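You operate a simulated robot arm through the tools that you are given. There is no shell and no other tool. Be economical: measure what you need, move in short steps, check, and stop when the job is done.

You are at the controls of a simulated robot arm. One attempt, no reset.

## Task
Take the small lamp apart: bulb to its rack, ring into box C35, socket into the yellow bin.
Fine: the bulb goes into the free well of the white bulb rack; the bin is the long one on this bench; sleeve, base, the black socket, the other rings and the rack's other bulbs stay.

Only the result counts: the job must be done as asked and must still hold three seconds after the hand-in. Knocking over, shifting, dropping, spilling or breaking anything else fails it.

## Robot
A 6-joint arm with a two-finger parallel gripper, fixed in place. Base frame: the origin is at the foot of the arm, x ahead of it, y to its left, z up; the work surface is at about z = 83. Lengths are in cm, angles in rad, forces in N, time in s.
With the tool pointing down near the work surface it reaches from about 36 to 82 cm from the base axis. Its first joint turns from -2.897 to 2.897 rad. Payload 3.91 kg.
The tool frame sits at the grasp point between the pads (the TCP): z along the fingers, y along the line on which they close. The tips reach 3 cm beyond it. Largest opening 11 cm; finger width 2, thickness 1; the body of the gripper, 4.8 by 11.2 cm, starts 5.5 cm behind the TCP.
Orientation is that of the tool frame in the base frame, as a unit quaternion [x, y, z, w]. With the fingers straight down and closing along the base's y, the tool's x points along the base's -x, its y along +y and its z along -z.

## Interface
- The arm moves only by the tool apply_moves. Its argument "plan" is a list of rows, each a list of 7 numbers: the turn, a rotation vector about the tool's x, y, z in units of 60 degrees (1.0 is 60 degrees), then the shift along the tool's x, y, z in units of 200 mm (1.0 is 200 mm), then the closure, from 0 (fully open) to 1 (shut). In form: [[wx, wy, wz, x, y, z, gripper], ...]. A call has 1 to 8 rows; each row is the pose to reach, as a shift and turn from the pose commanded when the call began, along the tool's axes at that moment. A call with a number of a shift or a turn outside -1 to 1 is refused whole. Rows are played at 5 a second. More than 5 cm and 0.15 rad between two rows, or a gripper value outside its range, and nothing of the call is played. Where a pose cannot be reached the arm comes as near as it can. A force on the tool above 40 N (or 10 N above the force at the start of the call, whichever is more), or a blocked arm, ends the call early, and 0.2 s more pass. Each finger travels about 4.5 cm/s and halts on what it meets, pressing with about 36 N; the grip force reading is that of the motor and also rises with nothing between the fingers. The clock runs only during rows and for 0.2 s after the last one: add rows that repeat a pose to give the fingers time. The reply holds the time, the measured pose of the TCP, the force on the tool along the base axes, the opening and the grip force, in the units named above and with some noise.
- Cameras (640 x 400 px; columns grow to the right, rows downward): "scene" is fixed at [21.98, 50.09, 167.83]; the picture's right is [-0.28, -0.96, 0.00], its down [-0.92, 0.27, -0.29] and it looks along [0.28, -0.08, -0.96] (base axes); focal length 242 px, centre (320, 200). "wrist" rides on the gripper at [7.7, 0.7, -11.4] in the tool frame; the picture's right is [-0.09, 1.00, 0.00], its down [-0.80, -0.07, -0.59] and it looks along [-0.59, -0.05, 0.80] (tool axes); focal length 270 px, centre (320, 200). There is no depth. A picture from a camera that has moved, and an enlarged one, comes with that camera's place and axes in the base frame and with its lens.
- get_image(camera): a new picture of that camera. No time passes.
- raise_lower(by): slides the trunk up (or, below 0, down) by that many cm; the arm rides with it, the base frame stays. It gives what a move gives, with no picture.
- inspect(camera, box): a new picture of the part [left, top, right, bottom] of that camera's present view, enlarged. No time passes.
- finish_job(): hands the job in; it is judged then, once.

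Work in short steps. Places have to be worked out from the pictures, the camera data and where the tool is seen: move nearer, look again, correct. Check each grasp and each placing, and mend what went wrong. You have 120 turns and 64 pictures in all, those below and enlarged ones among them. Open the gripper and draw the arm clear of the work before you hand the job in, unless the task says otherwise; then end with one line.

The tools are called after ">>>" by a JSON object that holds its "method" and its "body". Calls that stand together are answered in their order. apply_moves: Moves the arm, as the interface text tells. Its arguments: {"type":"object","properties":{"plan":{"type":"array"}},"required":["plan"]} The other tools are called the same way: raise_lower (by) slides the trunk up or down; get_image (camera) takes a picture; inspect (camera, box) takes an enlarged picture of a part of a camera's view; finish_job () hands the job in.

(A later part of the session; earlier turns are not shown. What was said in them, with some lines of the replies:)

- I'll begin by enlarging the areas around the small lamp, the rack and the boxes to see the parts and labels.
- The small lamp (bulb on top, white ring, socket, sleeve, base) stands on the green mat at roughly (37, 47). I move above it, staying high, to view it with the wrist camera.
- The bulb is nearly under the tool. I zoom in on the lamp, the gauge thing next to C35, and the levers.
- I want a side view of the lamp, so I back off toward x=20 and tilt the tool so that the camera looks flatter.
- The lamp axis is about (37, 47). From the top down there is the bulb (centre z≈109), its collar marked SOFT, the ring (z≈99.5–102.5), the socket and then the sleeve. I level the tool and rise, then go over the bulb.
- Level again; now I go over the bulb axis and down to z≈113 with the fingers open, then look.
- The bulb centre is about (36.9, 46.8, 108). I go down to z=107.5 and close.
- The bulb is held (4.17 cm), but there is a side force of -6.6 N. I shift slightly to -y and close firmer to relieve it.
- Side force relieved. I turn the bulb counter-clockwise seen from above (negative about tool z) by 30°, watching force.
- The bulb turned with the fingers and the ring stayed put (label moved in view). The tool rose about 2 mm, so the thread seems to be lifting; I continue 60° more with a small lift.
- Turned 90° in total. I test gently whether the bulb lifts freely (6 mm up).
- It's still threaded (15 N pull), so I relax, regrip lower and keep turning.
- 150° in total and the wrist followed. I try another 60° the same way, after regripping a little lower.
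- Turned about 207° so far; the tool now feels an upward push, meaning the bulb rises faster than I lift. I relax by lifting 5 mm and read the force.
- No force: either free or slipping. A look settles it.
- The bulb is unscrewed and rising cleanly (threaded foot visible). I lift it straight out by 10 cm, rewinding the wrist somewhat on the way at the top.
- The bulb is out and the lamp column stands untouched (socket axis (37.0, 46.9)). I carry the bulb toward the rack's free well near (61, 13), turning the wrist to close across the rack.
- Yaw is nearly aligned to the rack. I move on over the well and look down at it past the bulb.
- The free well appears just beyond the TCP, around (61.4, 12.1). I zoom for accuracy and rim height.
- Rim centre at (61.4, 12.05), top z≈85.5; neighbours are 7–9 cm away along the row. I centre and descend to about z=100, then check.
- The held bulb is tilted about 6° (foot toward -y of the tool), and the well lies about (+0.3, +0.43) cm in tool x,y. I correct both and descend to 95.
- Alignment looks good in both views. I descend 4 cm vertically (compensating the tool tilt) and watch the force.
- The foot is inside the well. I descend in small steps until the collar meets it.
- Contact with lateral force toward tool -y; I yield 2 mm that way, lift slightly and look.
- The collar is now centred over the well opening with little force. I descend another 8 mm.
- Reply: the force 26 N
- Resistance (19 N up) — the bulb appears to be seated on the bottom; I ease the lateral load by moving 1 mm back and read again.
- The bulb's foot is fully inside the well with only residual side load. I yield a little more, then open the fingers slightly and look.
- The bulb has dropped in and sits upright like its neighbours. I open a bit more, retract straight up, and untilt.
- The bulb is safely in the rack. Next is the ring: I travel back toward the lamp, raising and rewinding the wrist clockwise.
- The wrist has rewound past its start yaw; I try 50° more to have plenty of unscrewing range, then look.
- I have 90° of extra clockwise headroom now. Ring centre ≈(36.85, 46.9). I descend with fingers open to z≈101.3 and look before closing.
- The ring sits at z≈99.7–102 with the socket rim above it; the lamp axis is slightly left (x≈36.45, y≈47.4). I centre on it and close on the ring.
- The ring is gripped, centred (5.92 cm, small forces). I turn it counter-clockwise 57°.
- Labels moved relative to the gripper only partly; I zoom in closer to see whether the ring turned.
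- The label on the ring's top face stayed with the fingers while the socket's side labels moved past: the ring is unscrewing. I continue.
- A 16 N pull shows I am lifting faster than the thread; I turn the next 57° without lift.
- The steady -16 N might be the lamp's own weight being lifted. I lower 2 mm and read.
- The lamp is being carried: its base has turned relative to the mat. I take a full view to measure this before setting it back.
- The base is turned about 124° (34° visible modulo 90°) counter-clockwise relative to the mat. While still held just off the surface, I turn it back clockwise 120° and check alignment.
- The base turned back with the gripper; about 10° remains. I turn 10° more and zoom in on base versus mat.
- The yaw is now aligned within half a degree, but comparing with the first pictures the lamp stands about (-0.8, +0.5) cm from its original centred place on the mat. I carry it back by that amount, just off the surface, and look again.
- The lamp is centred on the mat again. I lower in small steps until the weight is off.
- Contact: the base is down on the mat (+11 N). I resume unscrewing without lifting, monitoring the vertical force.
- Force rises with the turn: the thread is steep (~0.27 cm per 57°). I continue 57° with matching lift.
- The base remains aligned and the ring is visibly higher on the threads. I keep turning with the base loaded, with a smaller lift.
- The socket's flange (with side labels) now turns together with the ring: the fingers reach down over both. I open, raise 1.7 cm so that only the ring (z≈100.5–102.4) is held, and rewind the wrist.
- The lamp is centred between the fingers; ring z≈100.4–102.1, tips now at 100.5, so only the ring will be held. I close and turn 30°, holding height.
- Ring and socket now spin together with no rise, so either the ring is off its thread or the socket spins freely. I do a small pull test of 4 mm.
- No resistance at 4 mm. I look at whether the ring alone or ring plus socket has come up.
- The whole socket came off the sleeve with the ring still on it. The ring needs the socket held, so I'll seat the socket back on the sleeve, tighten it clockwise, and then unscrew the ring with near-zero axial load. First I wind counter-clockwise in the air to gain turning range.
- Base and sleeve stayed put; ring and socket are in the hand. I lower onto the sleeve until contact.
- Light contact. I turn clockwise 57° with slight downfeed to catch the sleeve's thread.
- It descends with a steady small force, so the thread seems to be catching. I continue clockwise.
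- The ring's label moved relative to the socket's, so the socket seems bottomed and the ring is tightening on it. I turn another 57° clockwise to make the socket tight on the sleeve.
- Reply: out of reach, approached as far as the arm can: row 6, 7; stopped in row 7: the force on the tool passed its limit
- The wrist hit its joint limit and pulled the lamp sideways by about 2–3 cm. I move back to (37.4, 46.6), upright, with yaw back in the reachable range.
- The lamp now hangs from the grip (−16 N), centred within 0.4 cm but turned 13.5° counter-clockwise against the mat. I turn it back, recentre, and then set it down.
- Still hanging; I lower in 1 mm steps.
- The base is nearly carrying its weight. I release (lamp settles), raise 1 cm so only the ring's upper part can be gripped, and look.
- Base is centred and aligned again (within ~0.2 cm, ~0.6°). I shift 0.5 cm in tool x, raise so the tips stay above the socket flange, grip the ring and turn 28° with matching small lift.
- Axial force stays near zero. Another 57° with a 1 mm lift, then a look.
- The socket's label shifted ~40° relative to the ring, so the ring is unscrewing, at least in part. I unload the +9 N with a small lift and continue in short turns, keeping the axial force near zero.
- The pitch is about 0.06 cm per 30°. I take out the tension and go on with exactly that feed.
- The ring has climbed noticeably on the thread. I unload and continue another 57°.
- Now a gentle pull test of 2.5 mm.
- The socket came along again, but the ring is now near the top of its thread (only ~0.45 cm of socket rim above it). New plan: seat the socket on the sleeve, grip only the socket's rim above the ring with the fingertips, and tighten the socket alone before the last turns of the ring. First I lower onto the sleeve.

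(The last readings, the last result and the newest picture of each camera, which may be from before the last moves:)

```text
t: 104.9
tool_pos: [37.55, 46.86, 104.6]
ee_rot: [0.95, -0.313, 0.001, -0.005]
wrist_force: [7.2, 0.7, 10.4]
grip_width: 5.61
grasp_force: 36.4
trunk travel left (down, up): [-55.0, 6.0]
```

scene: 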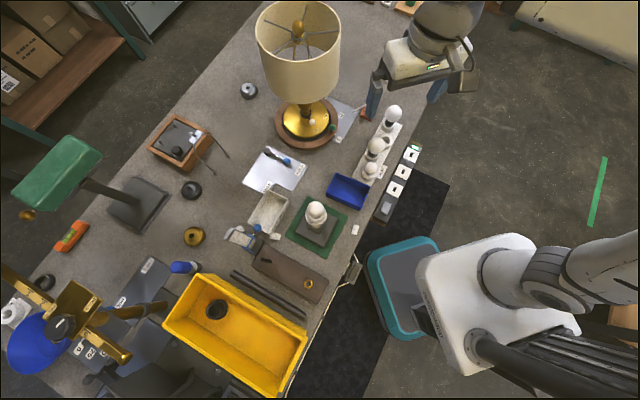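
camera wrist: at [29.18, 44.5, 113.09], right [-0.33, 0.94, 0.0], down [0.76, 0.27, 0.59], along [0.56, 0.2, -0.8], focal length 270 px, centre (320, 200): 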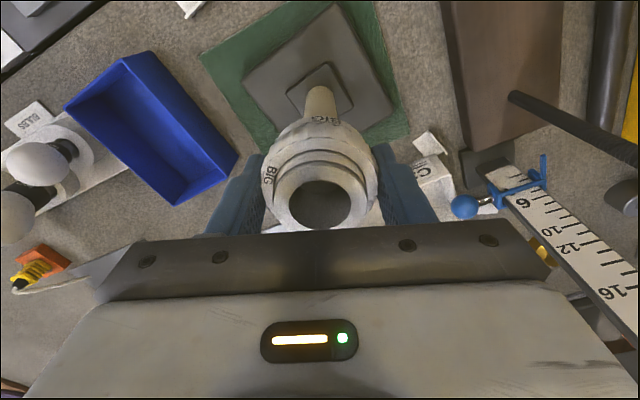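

Seated (+10 N). I open, raise 1.45 cm and close on the rim only.

>>> {"method": "apply_moves", "body": {"plan": [[0, 0, 0, 0, 0, 0, 0.4], [0, 0, 0, 0, 0, 0, 0.35], [0, 0, 0, 0, 0, -0.04, 0.35], [0, 0, 0, 0, 0, -0.073, 0.35], [0, 0, 0, 0, 0, -0.073, 0.5], [0, 0, 0, 0, 0, -0.073, 0.7], [0, 0, 0, 0, 0, -0.073, 0.75], [0, 0, 0, 0, 0, -0.073, 0.75]]}}

>>> {"method": "inspect", "body": {"camera": "wrist", "box": [240, 40, 400, 230]}}

```text
t: 106.7
tool_pos: [37.37, 46.76, 105.96]
ee_rot: [0.95, -0.313, 0.002, -0.005]
wrist_force: [3.7, 5.8, 2.9]
grip_width: 4.29
grasp_force: 36.1
trunk travel left (down, up): [-55.0, 6.0]
```

```text
2.11 times, centred on (320, 135) of wrist
camera zoom: at [43.01, 41.52, 117.45], right [-0.66, -0.75, -0.01], down [-0.6, 0.53, 0.6], along [-0.44, 0.4, -0.8], focal length 569 px, centre (320, 337)
```

zoom: 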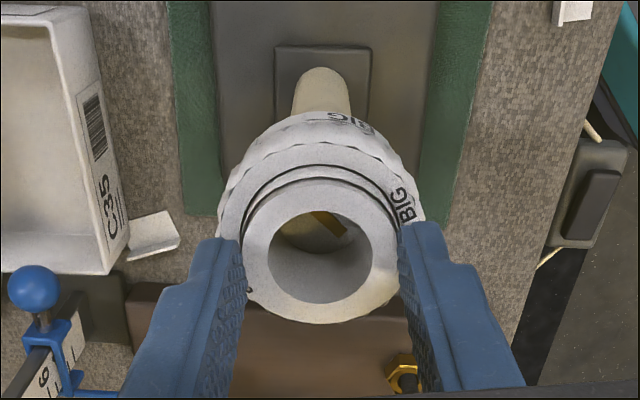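

The fingertips hold only the socket rim (4.29 cm). I screw the socket clockwise onto the sleeve with matched downfeed.

>>> {"method": "apply_moves", "body": {"plan": [[0, 0, 0.14, 0, 0, 0.001, 0.75], [0, 0, 0.28, 0, 0, 0.002, 0.75], [0, 0, 0.42, 0, 0, 0.003, 0.75], [0, 0, 0.56, 0, 0, 0.004, 0.75], [0, 0, 0.7, 0, 0, 0.005, 0.75], [0, 0, 0.84, 0, 0, 0.006, 0.75], [0, 0, 0.98, 0, 0, 0.007, 0.75], [0, 0, 0.98, 0, 0, 0.007, 0.75]]}}

>>> {"method": "apply_moves", "body": {"plan": [[0, 0, 0.14, 0, 0, 0.001, 0.75], [0, 0, 0.28, 0, 0, 0.002, 0.75], [0, 0, 0.42, 0, 0, 0.003, 0.75], [0, 0, 0.56, 0, 0, 0.004, 0.75], [0, 0, 0.7, 0, 0, 0.005, 0.75], [0, 0, 0.84, 0, 0, 0.006, 0.75], [0, 0, 0.98, 0, 0, 0.007, 0.75], [0, 0, 0.98, 0, 0, 0.007, 0.75]]}}

```text
t: 108.5
tool_pos: [37.4, 46.79, 105.78]
ee_rot: [-0.673, 0.739, 0.001, 0.004]
wrist_force: [5.2, 6.1, 12.6]
grip_width: 4.28
grasp_force: 36.0
trunk travel left (down, up): [-55.0, 6.0]
```

```text
t: 110.3
tool_pos: [37.5, 46.93, 105.67]
ee_rot: [-0.223, 0.975, 0.003, 0.003]
wrist_force: [0.4, 4.7, 5.5]
grip_width: 4.26
grasp_force: 36.1
trunk travel left (down, up): [-55.0, 6.0]
```

>>> {"method": "apply_moves", "body": {"plan": [[0, 0, 0.14, 0, 0, 0.001, 0.75], [0, 0, 0.28, 0, 0, 0.002, 0.75], [0, 0, 0.42, 0, 0, 0.003, 0.75], [0, 0, 0.56, 0, 0, 0.004, 0.75], [0, 0, 0.7, 0, 0, 0.005, 0.75], [0, 0, 0.84, 0, 0, 0.006, 0.75], [0, 0, 0.98, 0, 0, 0.007, 0.75], [0, 0, 0.98, 0, 0, 0.007, 0.75]]}}

>>> {"method": "apply_moves", "body": {"plan": [[0, 0, 0.14, 0, 0, 0.001, 0.75], [0, 0, 0.28, 0, 0, 0.002, 0.75], [0, 0, 0.42, 0, 0, 0.003, 0.75], [0, 0, 0.56, 0, 0, 0.004, 0.75], [0, 0, 0.7, 0, 0, 0.005, 0.75], [0, 0, 0.84, 0, 0, 0.006, 0.75], [0, 0, 0.98, 0, 0, 0.007, 0.75], [0, 0, 0.98, 0, 0, 0.007, 0.75]]}}

```text
t: 112.1
tool_pos: [37.41, 46.85, 105.45]
ee_rot: [0.284, 0.959, 0.003, 0.001]
wrist_force: [4.3, 3.8, 6.4]
grip_width: 4.28
grasp_force: 35.9
trunk travel left (down, up): [-55.0, 6.0]
```

```text
t: 113.9
tool_pos: [37.33, 46.81, 105.17]
ee_rot: [0.718, 0.696, 0.005, -0.001]
wrist_force: [-3.4, 0.5, 9.6]
grip_width: 4.28
grasp_force: 36.1
trunk travel left (down, up): [-55.0, 6.0]
```

The socket screwed down steadily (0.8 cm over 235°). I add a last 18° and then check with a 1.5 mm pull that it is engaged.

>>> {"method": "apply_moves", "body": {"plan": [[0, 0, 0.13, 0, 0, 0.001, 0.75], [0, 0, 0.26, 0, 0, 0.001, 0.75], [0, 0, 0.33, 0, 0, 0.001, 0.75], [0, 0, 0.33, 0, 0, 0.001, 0.75]]}}

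>>> {"method": "apply_moves", "body": {"plan": [[0, 0, 0, 0, 0, -0.005, 0.75], [0, 0, 0, 0, 0, -0.009, 0.75], [0, 0, 0, 0, 0, -0.009, 0.75]]}}

```text
t: 114.9
tool_pos: [37.3, 46.79, 105.33]
ee_rot: [0.827, 0.562, 0.003, -0.002]
wrist_force: [-0.8, 0.6, 0.9]
grip_width: 3.98
grasp_force: 36.3
trunk travel left (down, up): [-55.0, 6.0]
```

```text
t: 115.7
tool_pos: [37.62, 46.78, 105.29]
ee_rot: [0.826, 0.563, 0.004, 0.0]
wrist_force: [0.5, -0.4, -15.0]
grip_width: 4.01
grasp_force: 35.9
trunk travel left (down, up): [-55.0, 6.0]
```

The socket is threaded (pull reaches the lamp's weight). I lower, release, and regrip the ring 1.5 cm lower.

>>> {"method": "apply_moves", "body": {"plan": [[0, 0, 0, 0, 0, 0.009, 0.75], [0, 0, 0, 0, 0, 0.01, 0.75], [0, 0, 0, 0, 0, 0.01, 0.5], [0, 0, 0, 0, 0, 0.01, 0.3], [0, 0, 0, 0, 0, 0.01, 0.25], [0, 0, 0, 0, 0, 0.01, 0.25]]}}

>>> {"method": "get_image", "body": {"camera": "wrist"}}

```text
t: 117.1
tool_pos: [37.39, 46.87, 105.26]
ee_rot: [0.827, 0.563, 0.004, -0.002]
wrist_force: [0.7, 0.3, -0.5]
grip_width: 8.24
grasp_force: 0.1
trunk travel left (down, up): [-55.0, 6.0]
```

```text
4 pictures are left
camera wrist: at [40.73, 53.6, 116.89], right [0.89, -0.45, 0.0], down [-0.36, -0.72, 0.59], along [-0.26, -0.53, -0.81], focal length 270 px, centre (320, 200)
```

wrist: 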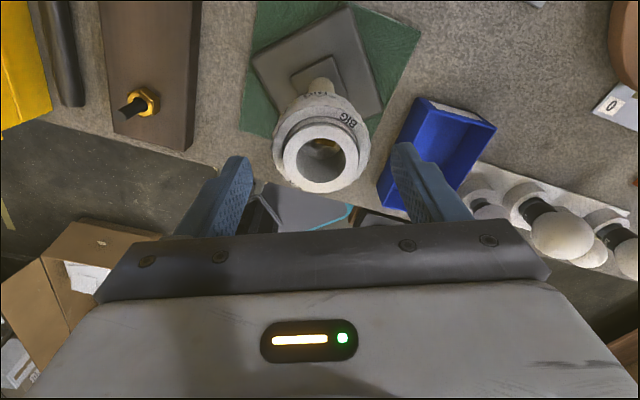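

The tightening turned the base about 47° clockwise on the mat and ~0.5 cm off; I'll restore that later while holding the lamp. Now I grip the ring 1.5 cm lower and unscrew it with matched lift.

>>> {"method": "apply_moves", "body": {"plan": [[0, 0, 0, 0, 0, 0.04, 0.25], [0, 0, 0, 0, 0, 0.075, 0.25], [0, 0, 0, 0, 0, 0.075, 0.4], [0, 0, 0, 0, 0, 0.075, 0.62], [0, 0, 0, 0, 0, 0.075, 0.62], [0, 0, 0, 0, 0, 0.075, 0.62], [0, 0, 0, 0, 0, 0.075, 0.62]]}}

>>> {"method": "apply_moves", "body": {"plan": [[0, 0, -0.14, 0, 0, -0.001, 0.62], [0, 0, -0.28, 0, 0, -0.002, 0.62], [0, 0, -0.42, 0, 0, -0.003, 0.62], [0, 0, -0.56, 0, 0, -0.003, 0.62], [0, 0, -0.7, 0, 0, -0.004, 0.62], [0, 0, -0.84, 0, 0, -0.005, 0.62], [0, 0, -0.98, 0, 0, -0.006, 0.62], [0, 0, -0.98, 0, 0, -0.006, 0.62]]}}

```text
t: 118.7
tool_pos: [37.48, 46.81, 103.85]
ee_rot: [0.827, 0.563, 0.004, -0.002]
wrist_force: [3.6, -0.9, 0.0]
grip_width: 6.06
grasp_force: 36.0
trunk travel left (down, up): [-55.0, 6.0]
```

```text
t: 120.5
tool_pos: [37.47, 46.78, 103.84]
ee_rot: [0.443, 0.896, 0.004, 0.001]
wrist_force: [0.6, 0.2, 0.2]
grip_width: 6.04
grasp_force: 35.9
trunk travel left (down, up): [-55.0, 6.0]
```

Axial force zero with matched lift. Another 57°.

>>> {"method": "apply_moves", "body": {"plan": [[0, 0, -0.14, 0, 0, -0.001, 0.62], [0, 0, -0.28, 0, 0, -0.002, 0.62], [0, 0, -0.42, 0, 0, -0.003, 0.62], [0, 0, -0.56, 0, 0, -0.003, 0.62], [0, 0, -0.7, 0, 0, -0.004, 0.62], [0, 0, -0.84, 0, 0, -0.005, 0.62], [0, 0, -0.98, 0, 0, -0.006, 0.62], [0, 0, -0.98, 0, 0, -0.006, 0.62]]}}

>>> {"method": "apply_moves", "body": {"plan": [[0, 0, 0, 0, 0, -0.005, 0.62], [0, 0, 0, 0, 0, -0.01, 0.62], [0, 0, 0, 0, 0, -0.01, 0.62]]}}

```text
t: 122.3
tool_pos: [37.46, 47.01, 104.05]
ee_rot: [-0.053, 0.999, 0.003, 0.003]
wrist_force: [1.6, 1.1, 0.2]
grip_width: 6.06
grasp_force: 35.7
trunk travel left (down, up): [-55.0, 6.0]
```

```text
t: 123.1
tool_pos: [37.57, 46.84, 104.03]
ee_rot: [-0.053, 0.999, 0.004, 0.003]
wrist_force: [1.2, 0.8, -0.4]
grip_width: 6.05
grasp_force: 35.7
trunk travel left (down, up): [-55.0, 6.0]
```

No resistance to the pull, and a lighter load than before. I lift 0.8 cm and look.

>>> {"method": "apply_moves", "body": {"plan": [[0, 0, 0, 0, 0, -0.02, 0.62], [0, 0, 0, 0, 0, -0.04, 0.62], [0, 0, 0, 0, 0, -0.06, 0.62], [0, 0, 0, 0, 0, -0.06, 0.62]]}}

>>> {"method": "get_image", "body": {"camera": "wrist"}}

```text
t: 124.1
tool_pos: [37.43, 46.89, 105.56]
ee_rot: [-0.053, 0.999, 0.003, 0.002]
wrist_force: [0.4, 0.2, -0.1]
grip_width: 6.05
grasp_force: 35.8
trunk travel left (down, up): [-55.0, 6.0]
```

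```text
3 pictures are left
camera wrist: at [29.62, 46.53, 116.95], right [-0.02, 1.0, 0.01], down [0.8, 0.01, 0.6], along [0.6, 0.02, -0.8], focal length 270 px, centre (320, 200)
```

wrist: 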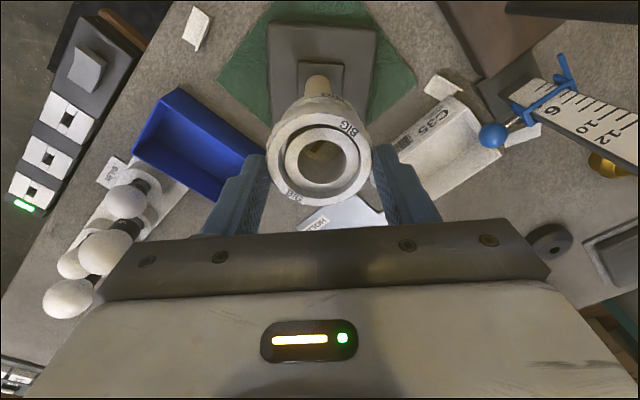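

The ring is free and above the socket. I lift it 9 cm straight up, then carry it to above box C35 (centre ≈(46.5, 61.5)), turning the fingers along the box's long axis.

>>> {"method": "apply_moves", "body": {"plan": [[0, 0, 0, 0, 0, -0.15, 0.62], [0, 0, 0, 0, 0, -0.35, 0.62], [0, 0, -0.1, 0, 0, -0.45, 0.62], [0, 0, -0.2, -0.13, 0.16, -0.45, 0.62], [0, 0, -0.33, -0.26, 0.32, -0.45, 0.62], [0, 0, -0.45, -0.39, 0.48, -0.45, 0.62], [0, 0, -0.58, -0.5, 0.61, -0.45, 0.62], [0, 0, -0.617, -0.545, 0.66, -0.45, 0.62]]}}

>>> {"method": "apply_moves", "body": {"plan": [[0, 0, 0, 0, 0, 0, 0.62]]}}

>>> {"method": "get_image", "body": {"camera": "wrist"}}

```text
t: 125.9
tool_pos: [46.86, 61.19, 114.51]
ee_rot: [-0.368, 0.93, 0.003, 0.003]
wrist_force: [0.5, 0.3, -0.3]
grip_width: 6.07
grasp_force: 36.3
trunk travel left (down, up): [-55.0, 6.0]
```

```text
t: 126.3
tool_pos: [46.95, 61.27, 114.58]
ee_rot: [-0.368, 0.93, 0.002, 0.003]
wrist_force: [0.0, 0.2, -1.0]
grip_width: 6.07
grasp_force: 36.0
trunk travel left (down, up): [-55.0, 6.0]
```

```text
2 pictures are left
camera wrist: at [40.7, 56.21, 125.97], right [-0.62, 0.79, 0.0], down [0.63, 0.49, 0.6], along [0.47, 0.37, -0.8], focal length 270 px, centre (320, 200)
```

wrist: 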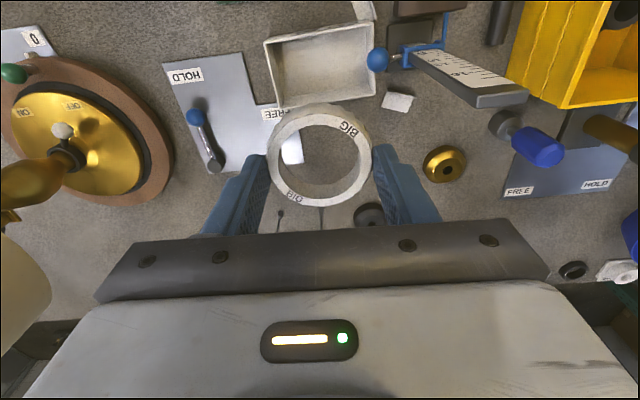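

Only the ring is in the hand. The box's rim centre is ≈(46.4, 61.0) and it is turned ~8° more; I correct and descend, keeping away from the blue knob.

>>> {"method": "apply_moves", "body": {"plan": [[0, 0, -0.07, 0.022, -0.022, 0.1, 0.62], [0, 0, -0.14, 0.022, -0.022, 0.3, 0.62], [0, 0, -0.14, 0.022, -0.022, 0.53, 0.62], [0, 0, -0.14, 0.022, -0.022, 0.76, 0.62], [0, 0, -0.14, 0.022, -0.022, 0.95, 0.62], [0, 0, -0.14, 0.022, -0.022, 0.95, 0.62]]}}

>>> {"method": "apply_moves", "body": {"plan": [[0, 0, 0, 0, 0, 0.1, 0.62], [0, 0, 0, 0, 0, 0.2, 0.62], [0, 0, 0, 0, 0, 0.3, 0.62], [0, 0, 0, 0, 0, 0.36, 0.62], [0, 0, 0, 0, 0, 0.38, 0.62], [0, 0, 0, 0, 0, 0.38, 0.62]]}}

```text
t: 127.7
tool_pos: [46.57, 60.58, 95.64]
ee_rot: [-0.435, 0.901, 0.003, 0.003]
wrist_force: [-0.1, 0.3, 0.2]
grip_width: 6.06
grasp_force: 36.1
trunk travel left (down, up): [-55.0, 6.0]
```

```text
t: 129.1
tool_pos: [46.94, 60.58, 87.83]
ee_rot: [-0.434, 0.901, 0.001, 0.005]
wrist_force: [-0.7, 0.3, -0.4]
grip_width: 6.07
grasp_force: 35.9
trunk travel left (down, up): [-55.0, 6.0]
```

No contact yet; a little lower until it touches or tips are near the floor.

>>> {"method": "apply_moves", "body": {"plan": [[0, 0, 0, 0, 0, 0.015, 0.62], [0, 0, 0, 0, 0, 0.03, 0.62], [0, 0, 0, 0, 0, 0.03, 0.62]]}}

```text
t: 129.9
tool_pos: [46.98, 60.6, 87.51]
ee_rot: [-0.435, 0.901, 0.001, 0.004]
wrist_force: [0.0, -0.5, -0.7]
grip_width: 6.06
grasp_force: 35.9
trunk travel left (down, up): [-55.0, 6.0]
```

I release with a limited opening (≈7.2 cm) and rise straight up.

>>> {"method": "apply_moves", "body": {"plan": [[0, 0, 0, 0, 0, 0, 0.4], [0, 0, 0, 0, 0, 0, 0.35], [0, 0, 0, 0, 0, 0, 0.35], [0, 0, 0, 0, 0, -0.05, 0.35], [0, 0, 0, 0, 0, -0.25, 0.35], [0, 0, 0, 0, 0, -0.49, 0.35], [0, 0, 0, 0, 0, -0.73, 0.35], [0, 0, 0, 0, 0, -0.97, 0.35]]}}

```text
t: 131.7
tool_pos: [46.94, 60.47, 106.84]
ee_rot: [-0.435, 0.901, 0.002, 0.004]
wrist_force: [0.7, 0.1, -0.1]
grip_width: 7.16
grasp_force: 0.1
trunk travel left (down, up): [-55.0, 6.0]
```

The ring is placed. Next the socket: I go back over the lamp, higher, rewinding clockwise.

>>> {"method": "apply_moves", "body": {"plan": [[0, 0, 0.06, 0, 0, -0.15, 0.2], [0, 0, 0.2, 0.1, -0.006, -0.3, 0], [0, 0, 0.34, 0.25, -0.014, -0.3, 0], [0, 0, 0.48, 0.4, -0.022, -0.3, 0], [0, 0, 0.62, 0.55, -0.03, -0.3, 0], [0, 0, 0.76, 0.7, -0.038, -0.3, 0], [0, 0, 0.88, 0.825, -0.048, -0.3, 0], [0, 0, 1.0, 0.825, -0.048, -0.3, 0]]}}

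>>> {"method": "apply_moves", "body": {"plan": [[0, 0, 0.14, 0, 0, 0, 0], [0, 0, 0.28, 0, 0, 0, 0], [0, 0, 0.42, 0, 0, 0, 0], [0, 0, 0.56, 0, 0, 0, 0], [0, 0, 0.7, 0, 0, 0, 0], [0, 0, 0.84, 0, 0, 0, 0], [0, 0, 0.98, 0, 0, 0, 0]]}}

>>> {"method": "apply_moves", "body": {"plan": [[0, 0, 0.14, 0, 0, 0, 0], [0, 0, 0.28, 0, 0, 0, 0], [0, 0, 0.42, 0, 0, 0, 0], [0, 0, 0.5, 0, 0, 0, 0], [0, 0, 0.5, 0, 0, 0, 0]]}}

```text
t: 133.5
tool_pos: [37.33, 46.75, 112.54]
ee_rot: [0.074, 0.997, 0.003, 0.002]
wrist_force: [-0.2, -0.2, -0.1]
grip_width: 11.01
grasp_force: 0.0
trunk travel left (down, up): [-55.0, 6.0]
```

```text
t: 135.1
tool_pos: [37.24, 46.97, 112.63]
ee_rot: [0.554, 0.832, 0.004, -0.001]
wrist_force: [0.9, 0.2, 0.4]
grip_width: 11.0
grasp_force: 0.1
trunk travel left (down, up): [-55.0, 6.0]
```

```text
t: 136.3
tool_pos: [37.28, 46.97, 112.65]
ee_rot: [0.751, 0.66, 0.004, 0.0]
wrist_force: [-0.4, 0.8, 0.6]
grip_width: 11.03
grasp_force: 0.0
trunk travel left (down, up): [-55.0, 6.0]
```

I descend over the socket to z≈102.3 and close on its flange.

>>> {"method": "apply_moves", "body": {"plan": [[0, 0, 0, 0, 0.007, 0.2, 0], [0, 0, 0, 0, 0.007, 0.4, 0.1], [0, 0, 0, 0, 0.007, 0.515, 0.2], [0, 0, 0, 0, 0.007, 0.515, 0.45], [0, 0, 0, 0, 0.007, 0.515, 0.7], [0, 0, 0, 0, 0.007, 0.515, 0.7], [0, 0, 0, 0, 0.007, 0.515, 0.7], [0, 0, 0, 0, 0.007, 0.515, 0.7]]}}

```text
t: 138.1
tool_pos: [37.49, 46.84, 102.46]
ee_rot: [0.75, 0.661, 0.003, -0.001]
wrist_force: [-3.2, 1.3, -1.3]
grip_width: 5.61
grasp_force: 35.7
trunk travel left (down, up): [-55.0, 6.0]
```

Flange gripped (5.61 cm). I lift 3.5 mm to see whether the lamp hangs from it (thread engaged).

>>> {"method": "apply_moves", "body": {"plan": [[0, 0, 0, 0, 0, -0.008, 0.7], [0, 0, 0, 0, 0, -0.017, 0.7], [0, 0, 0, 0, 0, -0.017, 0.7]]}}

```text
t: 138.9
tool_pos: [37.56, 47.02, 102.58]
ee_rot: [0.751, 0.661, 0.003, 0.0]
wrist_force: [-0.1, -0.1, -13.8]
grip_width: 5.63
grasp_force: 35.8
trunk travel left (down, up): [-55.0, 6.0]
```

It hangs. I turn the lamp counter-clockwise by 46° while it is off the mat, then check alignment with a picture.

>>> {"method": "apply_moves", "body": {"plan": [[0, 0, 0, 0, 0, -0.005, 0.7], [0, 0, -0.13, 0, 0, -0.005, 0.7], [0, 0, -0.26, 0, 0, -0.005, 0.7], [0, 0, -0.39, 0, 0, -0.005, 0.7], [0, 0, -0.52, 0, 0, -0.005, 0.7], [0, 0, -0.65, 0, 0, -0.005, 0.7], [0, 0, -0.77, 0, 0, -0.005, 0.7], [0, 0, -0.77, 0, 0, -0.005, 0.7]]}}

>>> {"method": "inspect", "body": {"camera": "wrist", "box": [180, 0, 450, 180]}}

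```text
t: 140.7
tool_pos: [37.61, 47.02, 102.53]
ee_rot: [0.431, 0.903, 0.003, 0.001]
wrist_force: [1.2, -0.3, -15.2]
grip_width: 5.6
grasp_force: 36.5
trunk travel left (down, up): [-55.0, 6.0]
```

```text
2.22 times, centred on (315, 90) of wrist
camera zoom: at [33.1, 53.31, 114.11], right [0.83, 0.56, 0.01], down [0.45, -0.67, 0.59], along [0.34, -0.49, -0.81], focal length 601 px, centre (331, 444)
```

zoom: 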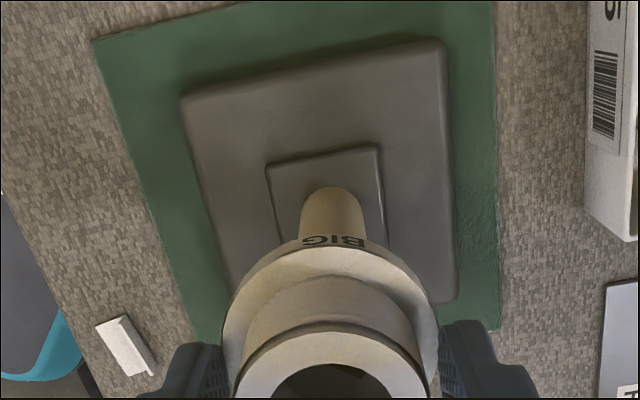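

The base is aligned to the mat again (≤0.5°), about 0.5 cm too far in +y. I shift it by -0.5 cm in y while hanging, then lower.

>>> {"method": "apply_moves", "body": {"plan": [[0, 0, 0, 0, 0, -0.005, 0.7], [0, 0, 0, -0.01, -0.008, -0.005, 0.7], [0, 0, 0, -0.0195, -0.016, -0.005, 0.7], [0, 0, 0, -0.0195, -0.016, -0.005, 0.7], [0, 0, 0, -0.0195, -0.016, 0.01, 0.7], [0, 0, 0, -0.0195, -0.016, 0.015, 0.7], [0, 0, 0, -0.0195, -0.016, 0.015, 0.7]]}}

```text
t: 142.3
tool_pos: [37.55, 46.57, 102.49]
ee_rot: [0.432, 0.902, 0.005, 0.0]
wrist_force: [2.0, -0.3, -3.3]
grip_width: 5.61
grasp_force: 36.2
trunk travel left (down, up): [-55.0, 6.0]
```

Base is down. I press lightly and unscrew the socket counter-clockwise with matched lift.

>>> {"method": "apply_moves", "body": {"plan": [[0, 0, 0, 0, 0, 0.004, 0.7], [0, 0, -0.14, 0, 0, 0.003, 0.7], [0, 0, -0.28, 0, 0, 0.002, 0.7], [0, 0, -0.42, 0, 0, 0.001, 0.7], [0, 0, -0.56, 0, 0, 0.001, 0.7], [0, 0, -0.7, 0, 0, 0, 0.7], [0, 0, -0.84, 0, 0, -0.001, 0.7], [0, 0, -0.98, 0, 0, -0.002, 0.7]]}}

```text
t: 144.1
tool_pos: [37.55, 46.53, 102.69]
ee_rot: [-0.069, 0.998, 0.006, 0.003]
wrist_force: [14.9, 5.5, 30.0]
grip_width: 5.6
grasp_force: 35.5
trunk travel left (down, up): [-55.0, 6.0]
```

Upward push of 30 N: the thread rises faster than I fed. I relieve by lifting 2.5 mm and yielding slightly in x, then continue with more lift.

>>> {"method": "apply_moves", "body": {"plan": [[0, 0, 0, -0.004, 0, -0.006, 0.7], [0, 0, 0, -0.006, 0, -0.012, 0.7], [0, 0, 0, -0.006, 0, -0.012, 0.7]]}}

>>> {"method": "apply_moves", "body": {"plan": [[0, 0, -0.14, 0, 0, -0.0015, 0.7], [0, 0, -0.28, 0, 0, -0.003, 0.7], [0, 0, -0.42, 0, 0, -0.0045, 0.7], [0, 0, -0.5, 0, 0, -0.0055, 0.7], [0, 0, -0.5, 0, 0, -0.0055, 0.7]]}}

```text
t: 144.9
tool_pos: [37.64, 46.35, 102.63]
ee_rot: [-0.067, 0.998, 0.004, 0.003]
wrist_force: [3.9, 13.7, 16.3]
grip_width: 5.59
grasp_force: 35.6
trunk travel left (down, up): [-55.0, 6.0]
```

```text
t: 146.1
tool_pos: [37.55, 46.44, 102.64]
ee_rot: [-0.324, 0.946, 0.002, 0.003]
wrist_force: [1.2, -4.1, 0.4]
grip_width: 5.6
grasp_force: 35.8
trunk travel left (down, up): [-55.0, 6.0]
```

Balanced again. Continue 57°.

>>> {"method": "apply_moves", "body": {"plan": [[0, 0, -0.14, 0, 0, 0, 0.7], [0, 0, -0.28, 0, 0, -0.001, 0.7], [0, 0, -0.42, 0, 0, -0.002, 0.7], [0, 0, -0.56, 0, 0, -0.003, 0.7], [0, 0, -0.7, 0, 0, -0.004, 0.7], [0, 0, -0.84, 0, 0, -0.005, 0.7], [0, 0, -0.98, 0, 0, -0.006, 0.7], [0, 0, -0.98, 0, 0, -0.006, 0.7]]}}

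```text
t: 147.9
tool_pos: [37.54, 46.51, 102.95]
ee_rot: [0.747, -0.665, -0.001, -0.004]
wrist_force: [0.4, 0.6, -11.1]
grip_width: 5.61
grasp_force: 36.1
trunk travel left (down, up): [-55.0, 6.0]
```

Now too much lift (−11 N); I take it back and turn on with less feed.

>>> {"method": "apply_moves", "body": {"plan": [[0, 0, 0, 0, 0, 0.007, 0.7], [0, 0, -0.1, 0, 0, 0.007, 0.7], [0, 0, -0.2, 0, 0, 0.0065, 0.7], [0, 0, -0.3, 0, 0, 0.006, 0.7], [0, 0, -0.4, 0, 0, 0.0055, 0.7], [0, 0, -0.5, 0, 0, 0.005, 0.7], [0, 0, -0.5, 0, 0, 0.005, 0.7]]}}

```text
t: 149.5
tool_pos: [37.58, 46.6, 102.9]
ee_rot: [0.893, -0.449, 0.001, -0.005]
wrist_force: [0.3, 7.8, 8.8]
grip_width: 5.6
grasp_force: 35.9
trunk travel left (down, up): [-55.0, 6.0]
```

>>> {"method": "apply_moves", "body": {"plan": [[0, 0, -0.1, 0, 0, -0.001, 0.7], [0, 0, -0.2, 0, 0, -0.002, 0.7], [0, 0, -0.3, 0, 0, -0.003, 0.7], [0, 0, -0.4, 0, 0, -0.004, 0.7], [0, 0, -0.52, 0, 0, -0.005, 0.7], [0, 0, -0.52, 0, 0, -0.005, 0.7]]}}

>>> {"method": "apply_moves", "body": {"plan": [[0, 0, 0, 0, 0, -0.004, 0.7], [0, 0, 0, 0, 0, -0.008, 0.7], [0, 0, 0, 0, 0, -0.008, 0.7]]}}

```text
t: 150.9
tool_pos: [37.62, 46.34, 102.96]
ee_rot: [0.981, -0.192, 0.002, -0.004]
wrist_force: [0.4, 6.3, 3.0]
grip_width: 5.56
grasp_force: 36.0
trunk travel left (down, up): [-55.0, 6.0]
```

```text
t: 151.7
tool_pos: [37.61, 46.42, 103.13]
ee_rot: [0.981, -0.194, 0.002, -0.004]
wrist_force: [0.0, 0.1, -1.0]
grip_width: 5.65
grasp_force: 35.4
trunk travel left (down, up): [-55.0, 6.0]
```

>>> {"method": "apply_moves", "body": {"plan": [[0, 0, 0, 0, 0, -0.005, 0.7], [0, 0, 0, 0, 0, -0.01, 0.7], [0, 0, 0, 0, 0, -0.01, 0.7]]}}

```text
t: 152.5
tool_pos: [37.59, 46.42, 103.49]
ee_rot: [0.981, -0.193, 0.002, -0.004]
wrist_force: [0.2, -0.8, 0.1]
grip_width: 5.59
grasp_force: 36.3
trunk travel left (down, up): [-55.0, 6.0]
```

The socket is free. I lift it straight up 11 cm, then start toward the yellow bin's free end.

>>> {"method": "apply_moves", "body": {"plan": [[0, 0, 0, 0, 0, -0.1, 0.7], [0, 0, 0, 0, 0, -0.3, 0.7], [0, 0, 0, 0, 0, -0.5, 0.7]]}}

>>> {"method": "apply_moves", "body": {"plan": [[0, 0, 0.08, -0.22, -0.1, 0, 0.7], [0, 0, 0.16, -0.44, -0.2, 0, 0.7], [0, 0, 0.25, -0.66, -0.3, 0, 0.7], [0, 0, 0.337, -0.875, -0.388, 0, 0.7], [0, 0, 0.337, -0.875, -0.388, 0, 0.7]]}}

```text
t: 153.3
tool_pos: [37.29, 46.3, 113.51]
ee_rot: [0.981, -0.193, 0.002, -0.004]
wrist_force: [0.3, -0.7, -1.1]
grip_width: 5.6
grasp_force: 36.4
trunk travel left (down, up): [-55.0, 6.0]
```

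```text
t: 154.5
tool_pos: [24.29, 60.1, 113.72]
ee_rot: [0.932, -0.362, 0.001, -0.003]
wrist_force: [-0.2, -0.3, -1.7]
grip_width: 5.58
grasp_force: 35.8
trunk travel left (down, up): [-55.0, 6.0]
```

>>> {"method": "apply_moves", "body": {"plan": [[0, 0, 0, -0.24, -0.016, 0, 0.7], [0, 0, 0, -0.48, -0.032, 0, 0.7], [0, 0, 0, -0.72, -0.048, 0, 0.7], [0, 0, 0, -0.96, -0.064, 0, 0.7], [0, 0, 0, -0.96, -0.064, 0, 0.7]]}}

>>> {"method": "get_image", "body": {"camera": "wrist"}}

```text
t: 155.7
tool_pos: [11.3, 74.21, 113.44]
ee_rot: [0.932, -0.362, 0.0, -0.003]
wrist_force: [1.0, 0.6, -0.7]
grip_width: 5.6
grasp_force: 36.0
trunk travel left (down, up): [-55.0, 6.0]
```

```text
0 pictures are left
camera wrist: at [16.33, 68.22, 124.94], right [-0.74, -0.67, -0.01], down [-0.55, 0.59, 0.6], along [-0.4, 0.44, -0.8], focal length 270 px, centre (320, 200)
```

wrist: 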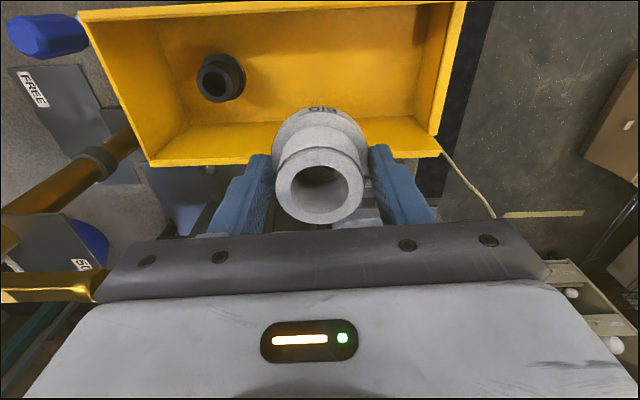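

The socket alone is in hand, directly above the bin floor's centre line and well clear of the black socket. I descend into the bin.

>>> {"method": "apply_moves", "body": {"plan": [[0, 0, 0, -0.025, 0, 0.2, 0.7], [0, 0, 0, -0.025, 0, 0.42, 0.7], [0, 0, 0, -0.025, 0, 0.64, 0.7], [0, 0, 0, -0.025, 0, 0.82, 0.7], [0, 0, 0, -0.025, 0, 0.95, 0.7], [0, 0, 0, -0.025, 0, 0.95, 0.7]]}}

>>> {"method": "apply_moves", "body": {"plan": [[0, 0, 0, 0, 0, 0.05, 0.7], [0, 0, 0, 0, 0, 0.1, 0.7], [0, 0, 0, 0, 0, 0.14, 0.7], [0, 0, 0, 0, 0, 0.17, 0.7], [0, 0, 0, 0, 0, 0.19, 0.7], [0, 0, 0, 0, 0, 0.19, 0.7]]}}

```text
t: 157.1
tool_pos: [11.11, 74.77, 94.33]
ee_rot: [0.932, -0.363, 0.001, -0.004]
wrist_force: [-0.2, -0.4, -0.1]
grip_width: 5.56
grasp_force: 35.4
trunk travel left (down, up): [-55.0, 6.0]
```

```text
t: 158.5
tool_pos: [10.9, 74.85, 90.45]
ee_rot: [0.932, -0.363, 0.0, -0.005]
wrist_force: [-0.3, 1.1, -0.9]
grip_width: 5.58
grasp_force: 35.8
trunk travel left (down, up): [-55.0, 6.0]
```

Still no contact; continue in small steps.

>>> {"method": "apply_moves", "body": {"plan": [[0, 0, 0, 0, 0, 0.02, 0.7], [0, 0, 0, 0, 0, 0.04, 0.7], [0, 0, 0, 0, 0, 0.06, 0.7], [0, 0, 0, 0, 0, 0.06, 0.7]]}}

```text
t: 159.5
tool_pos: [10.83, 74.82, 89.41]
ee_rot: [0.932, -0.362, 0.0, -0.004]
wrist_force: [0.1, 0.5, 1.6]
grip_width: 5.6
grasp_force: 35.7
trunk travel left (down, up): [-55.0, 6.0]
```

>>> {"method": "apply_moves", "body": {"plan": [[0, 0, 0, 0, 0, 0.01, 0.7], [0, 0, 0, 0, 0, 0.02, 0.7], [0, 0, 0, 0, 0, 0.02, 0.7]]}}

```text
t: 160.3
tool_pos: [10.84, 74.79, 89.42]
ee_rot: [0.932, -0.362, 0.0, -0.008]
wrist_force: [3.1, 6.9, 23.6]
grip_width: 5.59
grasp_force: 36.1
trunk travel left (down, up): [-55.0, 6.0]
```

Contact with the bin floor at the expected height. I relax, open, and rise straight up.

>>> {"method": "apply_moves", "body": {"plan": [[0, 0, 0, 0, 0, -0.01, 0.7], [0, 0, 0, 0, 0, -0.01, 0.45], [0, 0, 0, 0, 0, -0.01, 0.3], [0, 0, 0, 0, 0, -0.01, 0.25], [0, 0, 0, 0, 0, -0.1, 0.25], [0, 0, 0, 0, 0, -0.3, 0.25], [0, 0, 0, 0, 0, -0.52, 0.25], [0, 0, 0, 0, 0, -0.74, 0.25]]}}

>>> {"method": "apply_moves", "body": {"plan": [[0, 0, 0, 0, 0, -0.2, 0.1], [0, 0, 0, 0, 0, -0.44, 0], [0, 0, 0, 0.1, 0, -0.6, 0], [0, 0, 0, 0.3, 0, -0.6, 0], [0, 0, 0, 0.5, 0, -0.6, 0], [0, 0, 0, 0.5, 0, -0.6, 0]]}}

```text
t: 162.1
tool_pos: [11.11, 74.69, 103.57]
ee_rot: [0.932, -0.362, 0.002, -0.004]
wrist_force: [-0.1, 0.1, -0.2]
grip_width: 8.21
grasp_force: 0.2
trunk travel left (down, up): [-55.0, 6.0]
```

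```text
t: 163.5
tool_pos: [17.72, 67.69, 115.41]
ee_rot: [0.932, -0.362, 0.001, -0.005]
wrist_force: [-0.1, -0.7, 0.3]
grip_width: 11.01
grasp_force: 0.1
trunk travel left (down, up): [-55.0, 6.0]
```

The bulb, ring and socket have all been put in their places, the gripper is open and the arm is clear, so I hand the job in.

>>> {"method": "finish_job", "body": {}}

```text
The job is handed in.
```

I handed the job in with the bulb in the free well of the rack, the ring in box C35 and the socket in the yellow bin. I ran out of pictures, so the ring and socket releases were judged from position and force readings, and the base's final place was not seen. While unscrewing, the lamp was lifted and turned several times. I set its base back roughly centred on the mat, but it may sit a few millimetres, or a multiple of 90°, off where it started.
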